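You operate a simulated robot arm through the tools that you are given. There is no shell and no other tool. Be economical: measure what you need, move in short steps, check, and stop when the job is done.

You are at the controls of a simulated robot arm. One attempt, no reset.

TASK
Take the felt block and leave it on the pale coaster.
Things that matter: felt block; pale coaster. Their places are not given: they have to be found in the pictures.

The check looks at the end state, three seconds after you hand in, the way a careful person would. Anything else that was tipped, shoved, dropped, spilled or broken makes it a failure.

THE ROBOT
A 7-joint arm with a two-finger parallel gripper, fixed in place. Base frame: the origin is at the foot of the arm, x ahead of it, y to its left, z up; the work surface is at about z = 0. Units: m, degrees, N and s.
With the tool pointing down near the work surface it reaches from about 0.24 to 0.62 m from the base axis. Its first joint turns from -66.0 to 66.0 degrees. Payload 2.6 kg.
The TCP is the grasp point between the finger pads, 0.03 m short of the fingertips. In the tool frame z runs along the fingers and y along their closing line. The gripper opens to 0.094 m. The fingers are 0.028 m wide and 0.01 m thick; the gripper's body (0.05 by 0.096 m) begins 0.055 m behind the TCP.
Orientation is told as [roll, pitch, yaw] about the base's x, y, z axes, in that order, counted from this pose: with the fingers straight down and closing along the base's y, the tool's x points along the base's -x, its y along +y and its z along -z.

THE INTERFACE
- The arm moves only by the tool jog_arm. Its argument "increments" is a list of rows, each an object (a shift or turn left out is 0, a gripper value left out holds the last) with "gripper": the finger opening in cm, from 0 to 9.4; "travel": the shift along the base's x, y, z in units of 300 mm (1.0 is 300 mm), a list of three; "twist": the turn about the base's z in units of 90 degrees (1.0 is 90 degrees). In form: [{"gripper": gripper, "travel": [tx, ty, tz], "twist": twist}, ...]. A call has 1 to 10 rows; each row is the pose to reach, as a shift and turn from the pose commanded when the call began. A call with a number of a shift or a turn outside -1 to 1 is refused whole. A row lasts 0.2 s, in which the tool goes at most 0.05 m and 8.6 degrees; a call with a longer step from one row to the next is refused whole, and so is a gripper value outside its range. A pose out of reach is approached as far as the arm can. The call stops where the force on the tool passes 40 N (or 10 N more than at its start, if that is more) or the arm is blocked; 0.2 s more then pass. The fingers move at their own pace (about 0.072 m/s each) and stop on an object; they squeeze with about 28 N. The grip force told is the motor's: it shows also when the fingers shut on nothing. Time passes only in rows, and 0.2 s behind the last, so rows that repeat a pose let the fingers close. The reply holds the time, the measured pose of the TCP, the force on the tool along the base axes, the opening and the grip force, in the units named above and with some noise, and new pictures: "views" is both (left out), scene, wrist or none.
- Cameras (640 x 400 px; columns grow to the right, rows downward): "scene" is fixed at [0.0326, 0.4268, 0.5647]; the picture's right is [-0.82, -0.58, 0.00], its down [-0.34, 0.47, -0.81] and it looks along [0.47, -0.66, -0.58] (base axes); focal length 343 px, centre (320, 200). "wrist" rides on the gripper at [-0.037, 0, -0.058] in the tool frame; the picture's right is [0.00, -1.00, 0.00], its down [0.97, 0.00, -0.24] and it looks along [0.24, 0.00, 0.97] (tool axes); focal length 218 px, centre (320, 200).
- pixel_to_xyz(camera, pixels): there is no depth. For up to 12 entries [column, row, z] of the newest picture of that camera ("zoom" is the newest enlarged one), the place [x, y] in the base frame at which the ray of that pixel passes the height z, good to about 0.003 m. It takes no simulated time.
- zoom(camera, box): a new picture of the part [left, top, right, bottom] of that camera's present view, enlarged. It takes no simulated time.
- sign_off(): hands the job in; it is judged then, once.

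Work in short steps. Measure before you move; look again where a grasp or a placing could have gone wrong, and mend it. You have 60 turns and 120 pictures in all, those below and enlarged ones among them. Open the gripper and draw the arm clear of the work before you hand the job in, unless the task says otherwise; then end with one line.

The tools are called by a JSON object that holds its "name" and its "arguments". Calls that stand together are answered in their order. jog_arm: Moves the arm, as the interface text tells. Its arguments: {"type":"object","properties":{"increments":{"type":"array","items":{"type":"object","properties":{"gripper":{"type":"number"},"travel":{"type":"array","items":{"type":"number"}},"twist":{"type":"number"}}}},"views":{"type":"string","enum":["both","scene","wrist","none"]}},"required":["increments"]} The other tools are called the same way: pixel_to_xyz (camera, pixels) gives the place at which the rays of pixels pass given heights; zoom (camera, box) takes an enlarged picture of a part of a camera's view; sign_off () hands the job in.

At the start:

```text
time_s: 0.0
ee_pos: [0.3095, -0.2522, 0.2727]
tcp_rot: [0.1, 0.0, 0.0]
force: [-0.6, -0.7, -1.0]
grip_width: 0.0939
gripper_force: 0.1
```

scene: 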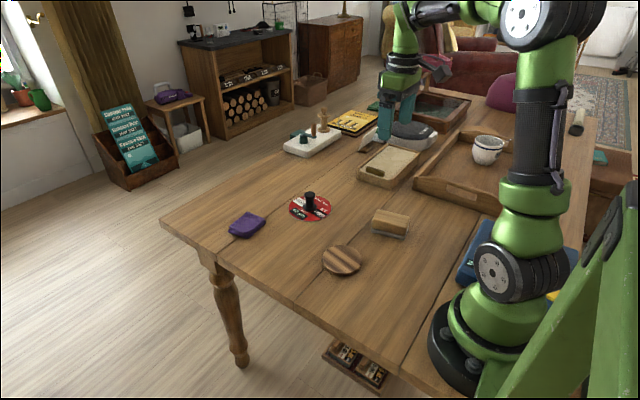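
wrist: 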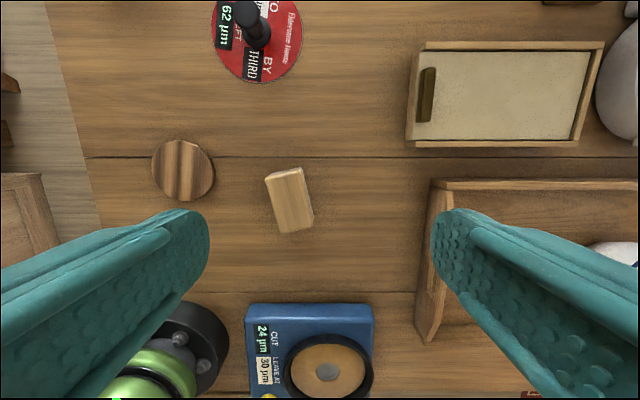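

The scene shows a block at about (391,222) and a round striped disc at (341,260); I'll enlarge both views to identify them.

{"name": "zoom", "arguments": {"camera": "scene", "box": [220, 170, 460, 320]}}

{"name": "zoom", "arguments": {"camera": "wrist", "box": [120, 100, 360, 250]}}

{"name": "zoom", "arguments": {"camera": "scene", "box": [270, 80, 510, 230]}}

```text
2.67 times, centred on (340, 245) of scene
```

zoom: 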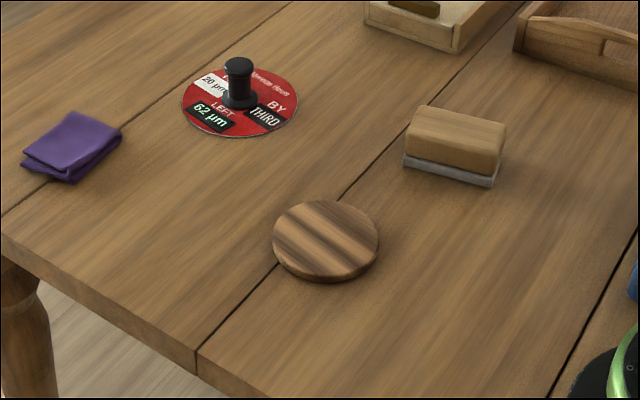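

```text
2.67 times, centred on (240, 175) of wrist
```

zoom: 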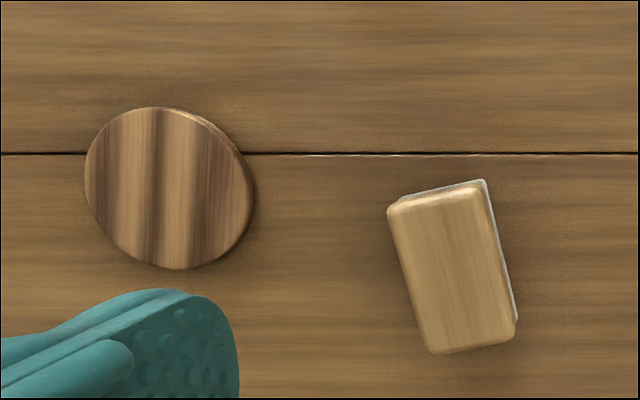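

```text
2.67 times, centred on (390, 155) of scene
```

zoom: 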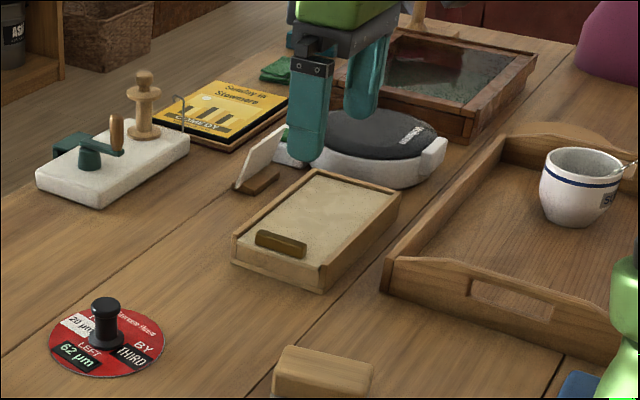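

The block (wood with a grey felt base) and the round coaster are clear. I measure both in both cameras.

{"name": "pixel_to_xyz", "arguments": {"camera": "wrist", "pixels": [[266, 177, 0.03], [300, 168, 0.03], [313, 222, 0.03], [282, 232, 0.03], [266, 177, 0.04], [300, 168, 0.04], [313, 222, 0.04], [282, 232, 0.04], [152, 168, 0.01], [213, 172, 0.01], [180, 140, 0.01], [186, 201, 0.01]]}}

{"name": "pixel_to_xyz", "arguments": {"camera": "scene", "pixels": [[372, 232, 0], [405, 240, 0], [373, 224, 0.03], [406, 232, 0.03], [376, 210, 0.03], [409, 217, 0.03], [376, 210, 0.04], [409, 217, 0.04], [322, 260, 0.01], [362, 260, 0.01], [342, 245, 0.01], [343, 275, 0.0]]}}

```text
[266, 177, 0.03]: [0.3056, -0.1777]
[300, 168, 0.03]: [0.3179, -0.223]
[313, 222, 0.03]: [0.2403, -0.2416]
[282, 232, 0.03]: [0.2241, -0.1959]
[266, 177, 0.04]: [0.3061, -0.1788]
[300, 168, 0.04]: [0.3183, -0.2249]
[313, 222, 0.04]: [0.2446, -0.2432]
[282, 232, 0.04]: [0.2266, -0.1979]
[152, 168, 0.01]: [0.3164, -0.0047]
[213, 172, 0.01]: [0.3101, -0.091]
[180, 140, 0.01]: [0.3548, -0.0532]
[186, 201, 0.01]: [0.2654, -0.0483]
```

```text
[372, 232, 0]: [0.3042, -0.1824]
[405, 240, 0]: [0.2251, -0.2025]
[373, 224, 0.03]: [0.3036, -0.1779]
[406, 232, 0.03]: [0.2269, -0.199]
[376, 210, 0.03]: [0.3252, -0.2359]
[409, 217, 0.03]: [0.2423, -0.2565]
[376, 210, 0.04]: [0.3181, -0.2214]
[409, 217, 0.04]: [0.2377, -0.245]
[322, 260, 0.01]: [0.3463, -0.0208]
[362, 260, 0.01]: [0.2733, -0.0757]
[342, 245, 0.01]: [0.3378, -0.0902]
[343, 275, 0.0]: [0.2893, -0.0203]
```

Block is about 0.08 x 0.047 x 0.04 m, centred near (0.272,-0.210), turned about +13.5°; coaster centre is near (0.310,-0.048). I move above the block, aligned, and look.

{"name": "jog_arm", "arguments": {"increments": [{"travel": [-0.0625, 0.07, 0], "twist": 0.075, "gripper": 9.4}, {"travel": [-0.125, 0.14, 0], "twist": 0.15}, {"travel": [-0.125, 0.14, -0.15], "twist": 0.15}, {"travel": [-0.125, 0.14, -0.3], "twist": 0.15}, {"travel": [-0.125, 0.14, -0.4], "twist": 0.15}, {"travel": [-0.125, 0.14, -0.4], "twist": 0.15}]}}

```text
time_s: 1.4
ee_pos: [0.271, -0.2111, 0.1517]
tcp_rot: [-0.1, 0.0, 13.5]
force: [0.0, 0.5, 0.1]
grip_width: 0.094
gripper_force: 0.0
```

scene: 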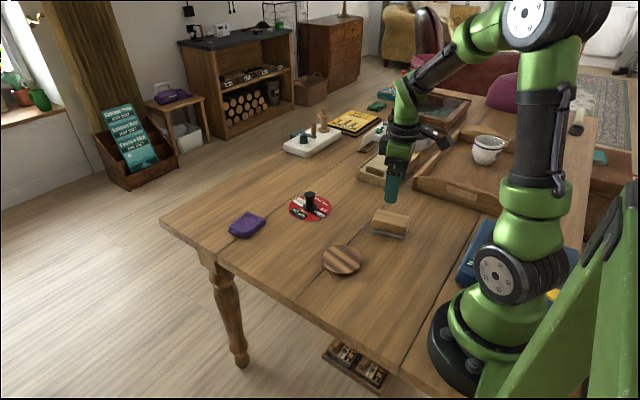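
wrist: 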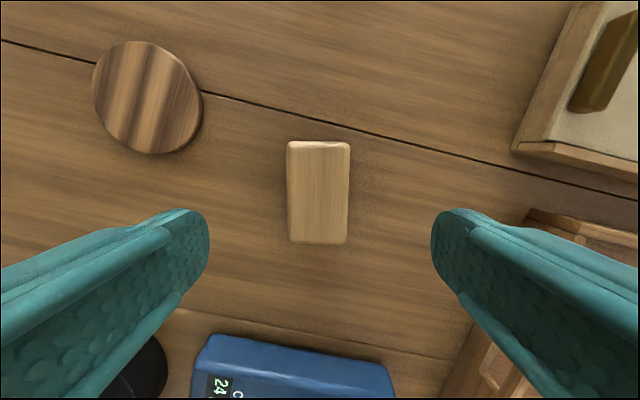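

The block is centred at (318,193) and aligned between the fingers. I check its centre and how near the tray edge and blue box come to the finger paths.

{"name": "pixel_to_xyz", "arguments": {"camera": "wrist", "pixels": [[288, 143, 0.04], [350, 145, 0.04], [347, 243, 0.04], [289, 241, 0.04], [530, 208, 0.05], [440, 395, 0.05], [215, 335, 0.05], [385, 365, 0.05], [92, 95, 0.01], [202, 100, 0.01], [135, 41, 0.01], [155, 153, 0.01]]}}

{"name": "pixel_to_xyz", "arguments": {"camera": "scene", "pixels": [[413, 190, 0], [413, 178, 0.03], [497, 214, 0.03]]}}

```text
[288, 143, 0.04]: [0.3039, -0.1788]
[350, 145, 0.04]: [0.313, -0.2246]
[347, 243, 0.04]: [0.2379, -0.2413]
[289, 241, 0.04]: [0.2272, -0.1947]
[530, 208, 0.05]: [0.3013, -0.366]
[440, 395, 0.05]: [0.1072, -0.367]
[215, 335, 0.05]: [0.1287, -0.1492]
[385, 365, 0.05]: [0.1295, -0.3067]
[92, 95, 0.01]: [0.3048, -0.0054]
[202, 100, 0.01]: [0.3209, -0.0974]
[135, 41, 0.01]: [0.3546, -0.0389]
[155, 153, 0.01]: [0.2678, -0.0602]
```

```text
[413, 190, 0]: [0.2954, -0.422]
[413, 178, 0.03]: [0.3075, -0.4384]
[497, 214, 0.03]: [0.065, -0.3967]
```

Neighbours are clear (tray over 0.09 m away). I lower straight down to z ≈ 0.034 with the fingers open.

{"name": "jog_arm", "arguments": {"increments": [{"travel": [0, 0.003, -0.14]}, {"travel": [0, 0.003, -0.27]}, {"travel": [0, 0.003, -0.34]}, {"travel": [0, 0.003, -0.39]}, {"travel": [0, 0.003, -0.39]}], "views": "both"}}

```text
time_s: 2.6
ee_pos: [0.2711, -0.2103, 0.0343]
tcp_rot: [0.1, 0.0, 13.4]
force: [0.7, -0.4, 0.5]
grip_width: 0.0939
gripper_force: 0.1
```

scene: 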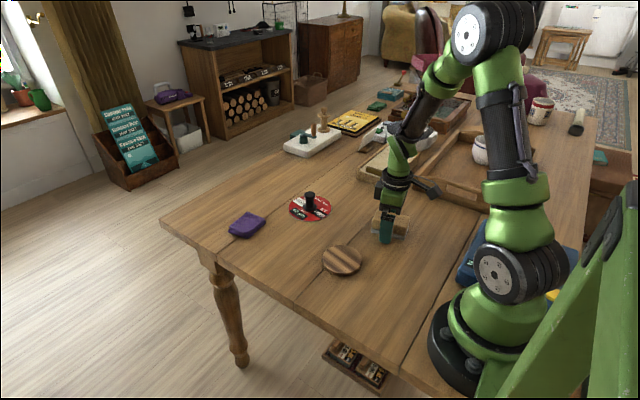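
wrist: 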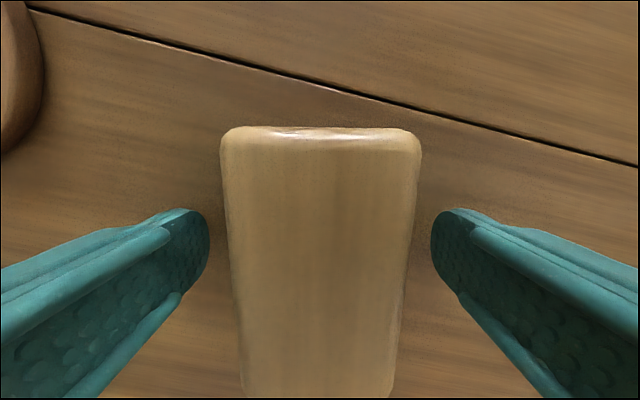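

The fingers straddle the block evenly. I close on it, then check the grip.

{"name": "jog_arm", "arguments": {"increments": [{"gripper": 3.0}, {"gripper": 3.0}, {"gripper": 3.0}, {"gripper": 3.0}], "views": "none"}}

```text
time_s: 3.6
ee_pos: [0.2713, -0.2103, 0.0351]
tcp_rot: [0.0, -0.1, 13.5]
force: [-0.7, 0.6, -0.4]
grip_width: 0.0539
gripper_force: 27.7
```

The fingers stopped on something 0.054 m wide with 27.7 N, so it is held. I lift gently and look.

{"name": "jog_arm", "arguments": {"increments": [{"travel": [0, 0, 0.05]}, {"travel": [0, 0, 0.12]}, {"travel": [0, 0, 0.2]}, {"travel": [0, 0, 0.25]}, {"travel": [0, 0, 0.25]}]}}

```text
time_s: 4.8
ee_pos: [0.272, -0.2095, 0.1105]
tcp_rot: [0.0, 0.0, 13.5]
force: [0.5, -0.3, -0.7]
grip_width: 0.0538
gripper_force: 27.7
```

scene: 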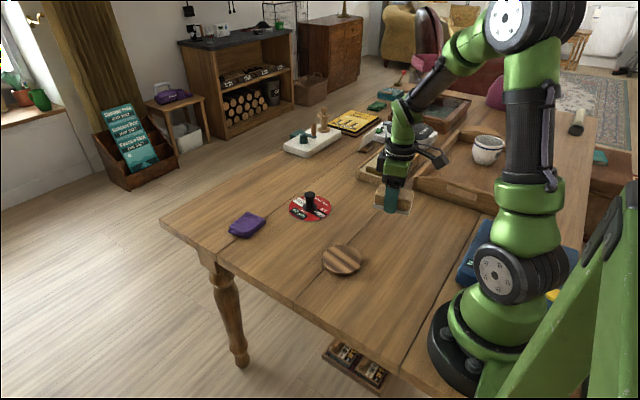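
wrist: 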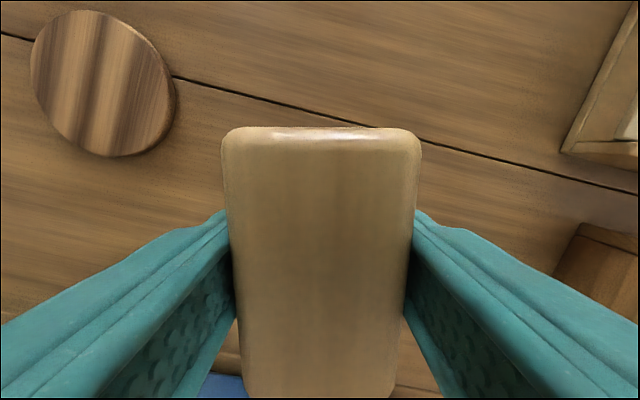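

The block hangs level in the grip. I measure where its ends lie relative to the TCP, and the coaster again in both cameras.

{"name": "pixel_to_xyz", "arguments": {"camera": "wrist", "pixels": [[225, 128, 0.115], [417, 130, 0.115], [247, 396, 0.115], [392, 396, 0.115], [225, 128, 0.125], [417, 130, 0.125], [247, 396, 0.125], [392, 396, 0.125], [31, 80, 0.01], [170, 80, 0.01], [88, 10, 0.01], [115, 157, 0.01]]}}

{"name": "zoom", "arguments": {"camera": "scene", "box": [300, 160, 460, 300]}}

```text
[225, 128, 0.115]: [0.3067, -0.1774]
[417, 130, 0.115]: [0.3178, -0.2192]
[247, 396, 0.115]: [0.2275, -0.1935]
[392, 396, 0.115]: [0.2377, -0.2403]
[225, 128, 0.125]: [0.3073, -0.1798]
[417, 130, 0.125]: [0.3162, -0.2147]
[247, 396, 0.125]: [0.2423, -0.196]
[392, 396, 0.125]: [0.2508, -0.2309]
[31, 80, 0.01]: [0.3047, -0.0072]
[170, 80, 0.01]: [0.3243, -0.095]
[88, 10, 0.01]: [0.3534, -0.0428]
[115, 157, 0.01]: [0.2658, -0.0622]
```

```text
2.86 times, centred on (380, 230) of scene
```

zoom: 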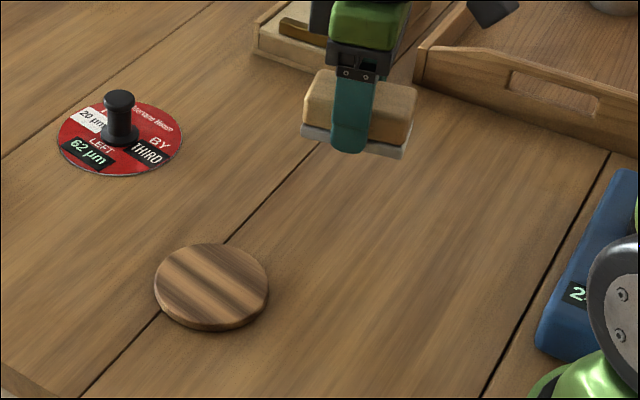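

The block's centre coincides with the TCP (about (0.272,-0.209)); coaster centre averages (0.311,-0.050). I carry it over the empty table to above the coaster.

{"name": "jog_arm", "arguments": {"increments": [{"travel": [0.025, 0.1, 0]}, {"travel": [0.06, 0.24, 0]}, {"travel": [0.09, 0.36, 0]}, {"travel": [0.115, 0.46, 0]}, {"travel": [0.13, 0.533, 0]}, {"travel": [0.13, 0.533, -0.06]}, {"travel": [0.13, 0.533, -0.12]}, {"travel": [0.13, 0.533, -0.12]}]}}

```text
time_s: 6.6
ee_pos: [0.3107, -0.0512, 0.0736]
tcp_rot: [0.0, 0.0, 13.4]
force: [0.4, 0.4, -0.8]
grip_width: 0.0539
gripper_force: 27.8
```

scene: 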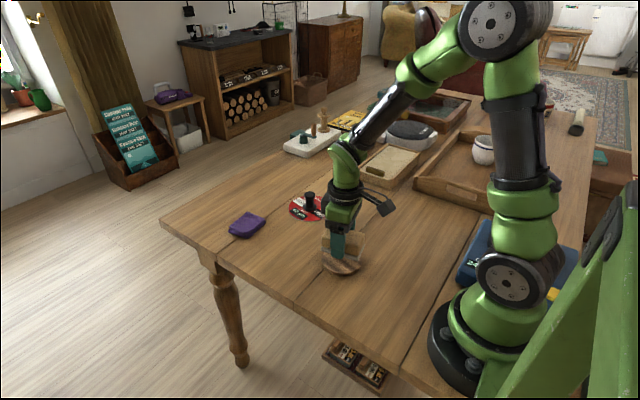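
wrist: 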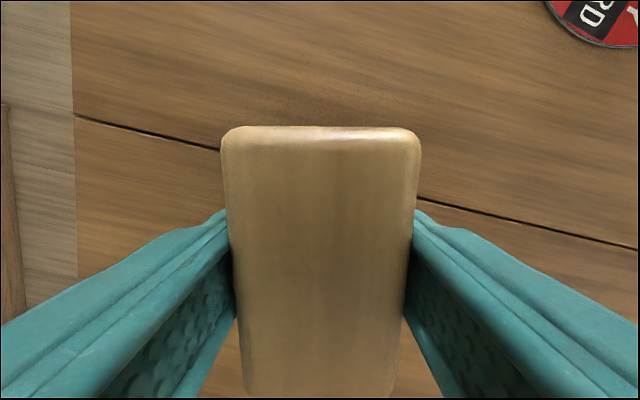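

The block is over the coaster, which it hides from the wrist view. I lower in small steps to z ≈ 0.047 and watch the force.

{"name": "jog_arm", "arguments": {"increments": [{"travel": [0, 0, -0.03]}, {"travel": [0, 0, -0.05]}, {"travel": [0, 0, -0.07]}, {"travel": [0, 0, -0.08]}, {"travel": [0, 0, -0.087]}, {"travel": [0, 0, -0.087]}], "views": "scene"}}

{"name": "zoom", "arguments": {"camera": "scene", "box": [280, 190, 400, 300]}}

```text
time_s: 8.0
ee_pos: [0.3112, -0.0482, 0.0484]
tcp_rot: [0.1, 0.0, 13.5]
force: [0.1, -0.2, -1.1]
grip_width: 0.0538
gripper_force: 28.0
```

scene: 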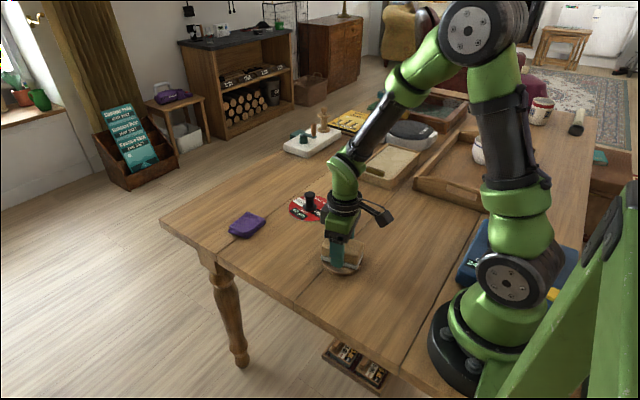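

```text
3.64 times, centred on (340, 245) of scene
```

zoom: 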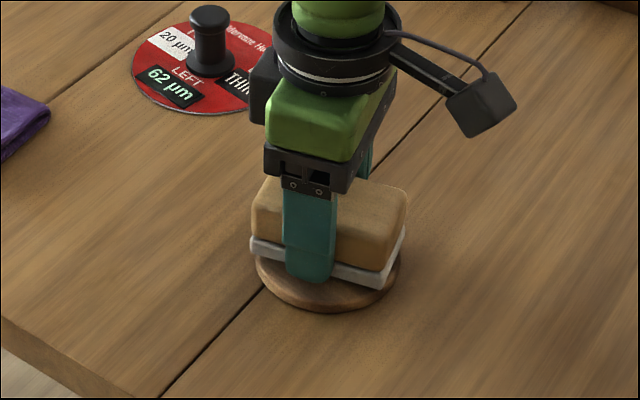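

No contact yet. I check the block's bottom corners against the coaster's rim in the enlarged view.

{"name": "pixel_to_xyz", "arguments": {"camera": "zoom", "pixels": [[250, 248, 0.014], [381, 288, 0.014], [404, 240, 0.014], [257, 265, 0.01], [400, 270, 0.01], [325, 304, 0.01]]}}

```text
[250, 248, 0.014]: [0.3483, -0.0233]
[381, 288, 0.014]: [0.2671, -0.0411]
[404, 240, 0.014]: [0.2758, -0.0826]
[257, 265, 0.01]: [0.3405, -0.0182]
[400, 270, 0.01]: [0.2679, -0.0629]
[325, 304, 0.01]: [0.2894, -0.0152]
```

The block's centre is about (0.312,-0.053) against the coaster's (0.310,-0.049), so I nudge +2 mm in y and lower in millimetre steps to touch.

{"name": "jog_arm", "arguments": {"increments": [{"travel": [-0.003, 0.008, 0]}, {"travel": [-0.003, 0.008, -0.004]}, {"travel": [-0.003, 0.008, -0.008]}, {"travel": [-0.003, 0.008, -0.008]}], "views": "none"}}

```text
time_s: 9.0
ee_pos: [0.3099, -0.0474, 0.0463]
tcp_rot: [0.0, -0.1, 13.4]
force: [1.3, -0.5, -1.4]
grip_width: 0.0537
gripper_force: 28.3
```

Still almost no load at z ≈ 0.046; I go on 1 mm at a time.

{"name": "jog_arm", "arguments": {"increments": [{"travel": [0, 0, -0.003]}, {"travel": [0, 0, -0.006]}, {"travel": [0, 0, -0.006]}], "views": "none"}}

```text
time_s: 9.8
ee_pos: [0.3097, -0.0481, 0.0437]
tcp_rot: [0.0, 0.0, 13.4]
force: [-1.5, 1.1, 6.7]
grip_width: 0.0539
gripper_force: 27.3
```

A 6.7 N upward force shows the felt resting on the coaster. I open the fingers, wait, and rise straight up.

{"name": "jog_arm", "arguments": {"increments": [{"gripper": 6.2}, {"gripper": 8.0}, {"gripper": 8.0}, {"gripper": 8.0, "travel": [0, 0, 0.05]}, {"gripper": 8.0, "travel": [0, 0, 0.15]}, {"gripper": 8.0, "travel": [0, 0, 0.3]}, {"gripper": 8.0, "travel": [0, 0, 0.45]}, {"gripper": 8.0, "travel": [0, -0.15, 0.5]}, {"gripper": 8.0, "travel": [0, -0.3, 0.5]}, {"gripper": 8.0, "travel": [0, -0.4, 0.5]}]}}

{"name": "zoom", "arguments": {"camera": "scene", "box": [280, 190, 400, 300]}}

```text
time_s: 12.0
ee_pos: [0.3099, -0.1683, 0.1936]
tcp_rot: [0.0, 0.0, 13.5]
force: [0.2, -0.4, 0.1]
grip_width: 0.0801
gripper_force: 0.1
```

scene: 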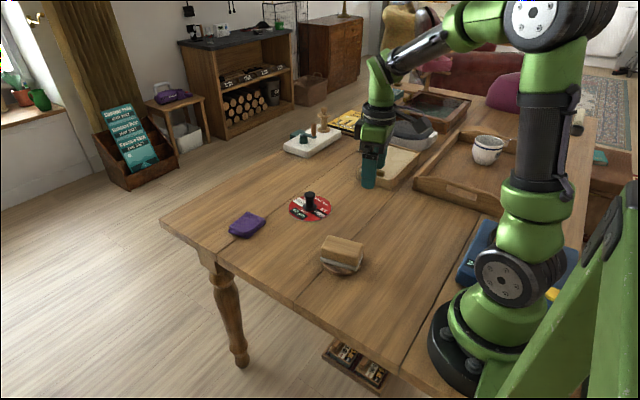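
wrist: 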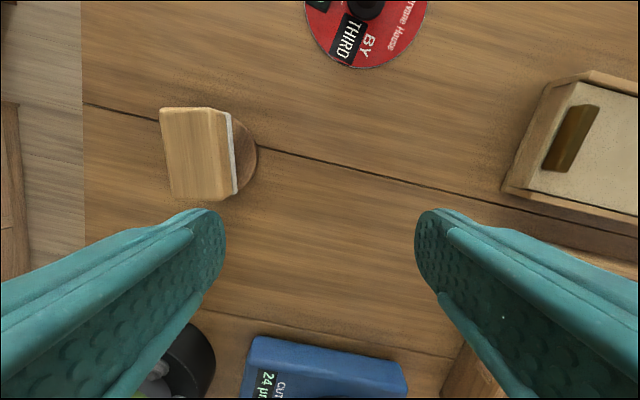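

```text
3.64 times, centred on (340, 245) of scene
```

zoom: 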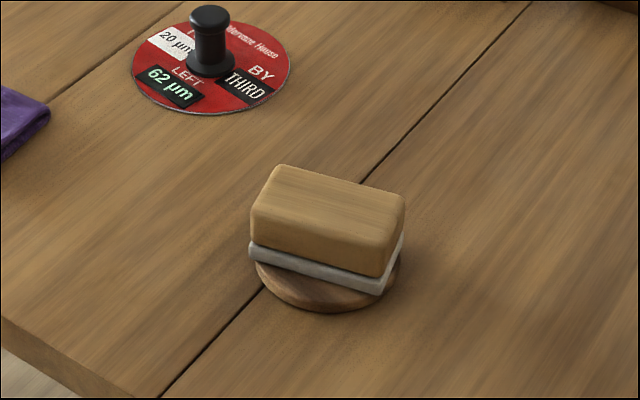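

The block sits level and centred on the disc. Before handing in I check the rest of the table for any paler coaster.

{"name": "zoom", "arguments": {"camera": "scene", "box": [360, 80, 640, 300]}}

{"name": "zoom", "arguments": {"camera": "scene", "box": [160, 80, 440, 300]}}

```text
1.82 times, centred on (500, 190) of scene
```

zoom: 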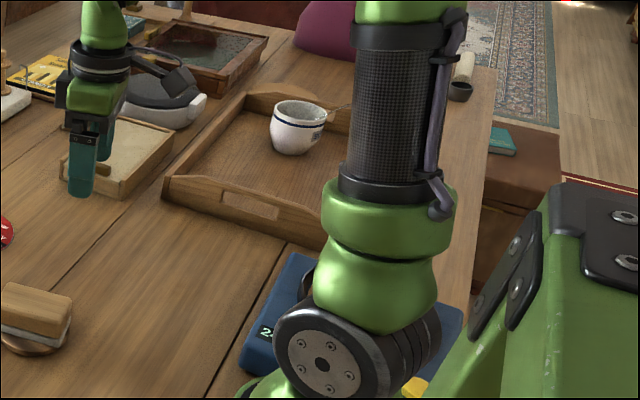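

```text
1.82 times, centred on (300, 190) of scene
```

zoom: 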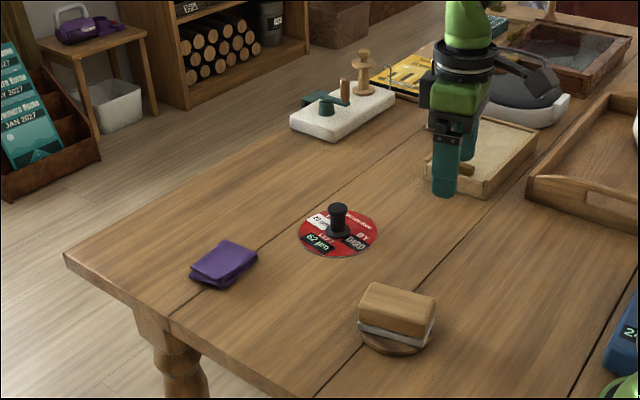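

No other coaster shows up, the block rests on this one, nothing else has moved, and the arm is clear with its gripper open. I hand in.

{"name": "sign_off", "arguments": {}}

```text
The job is handed in.
```

The felt block is resting on the round wooden coaster, the gripper is open and clear, and nothing else appears to have moved; that coaster is striped wood rather than plainly pale, but I saw no other on the table.
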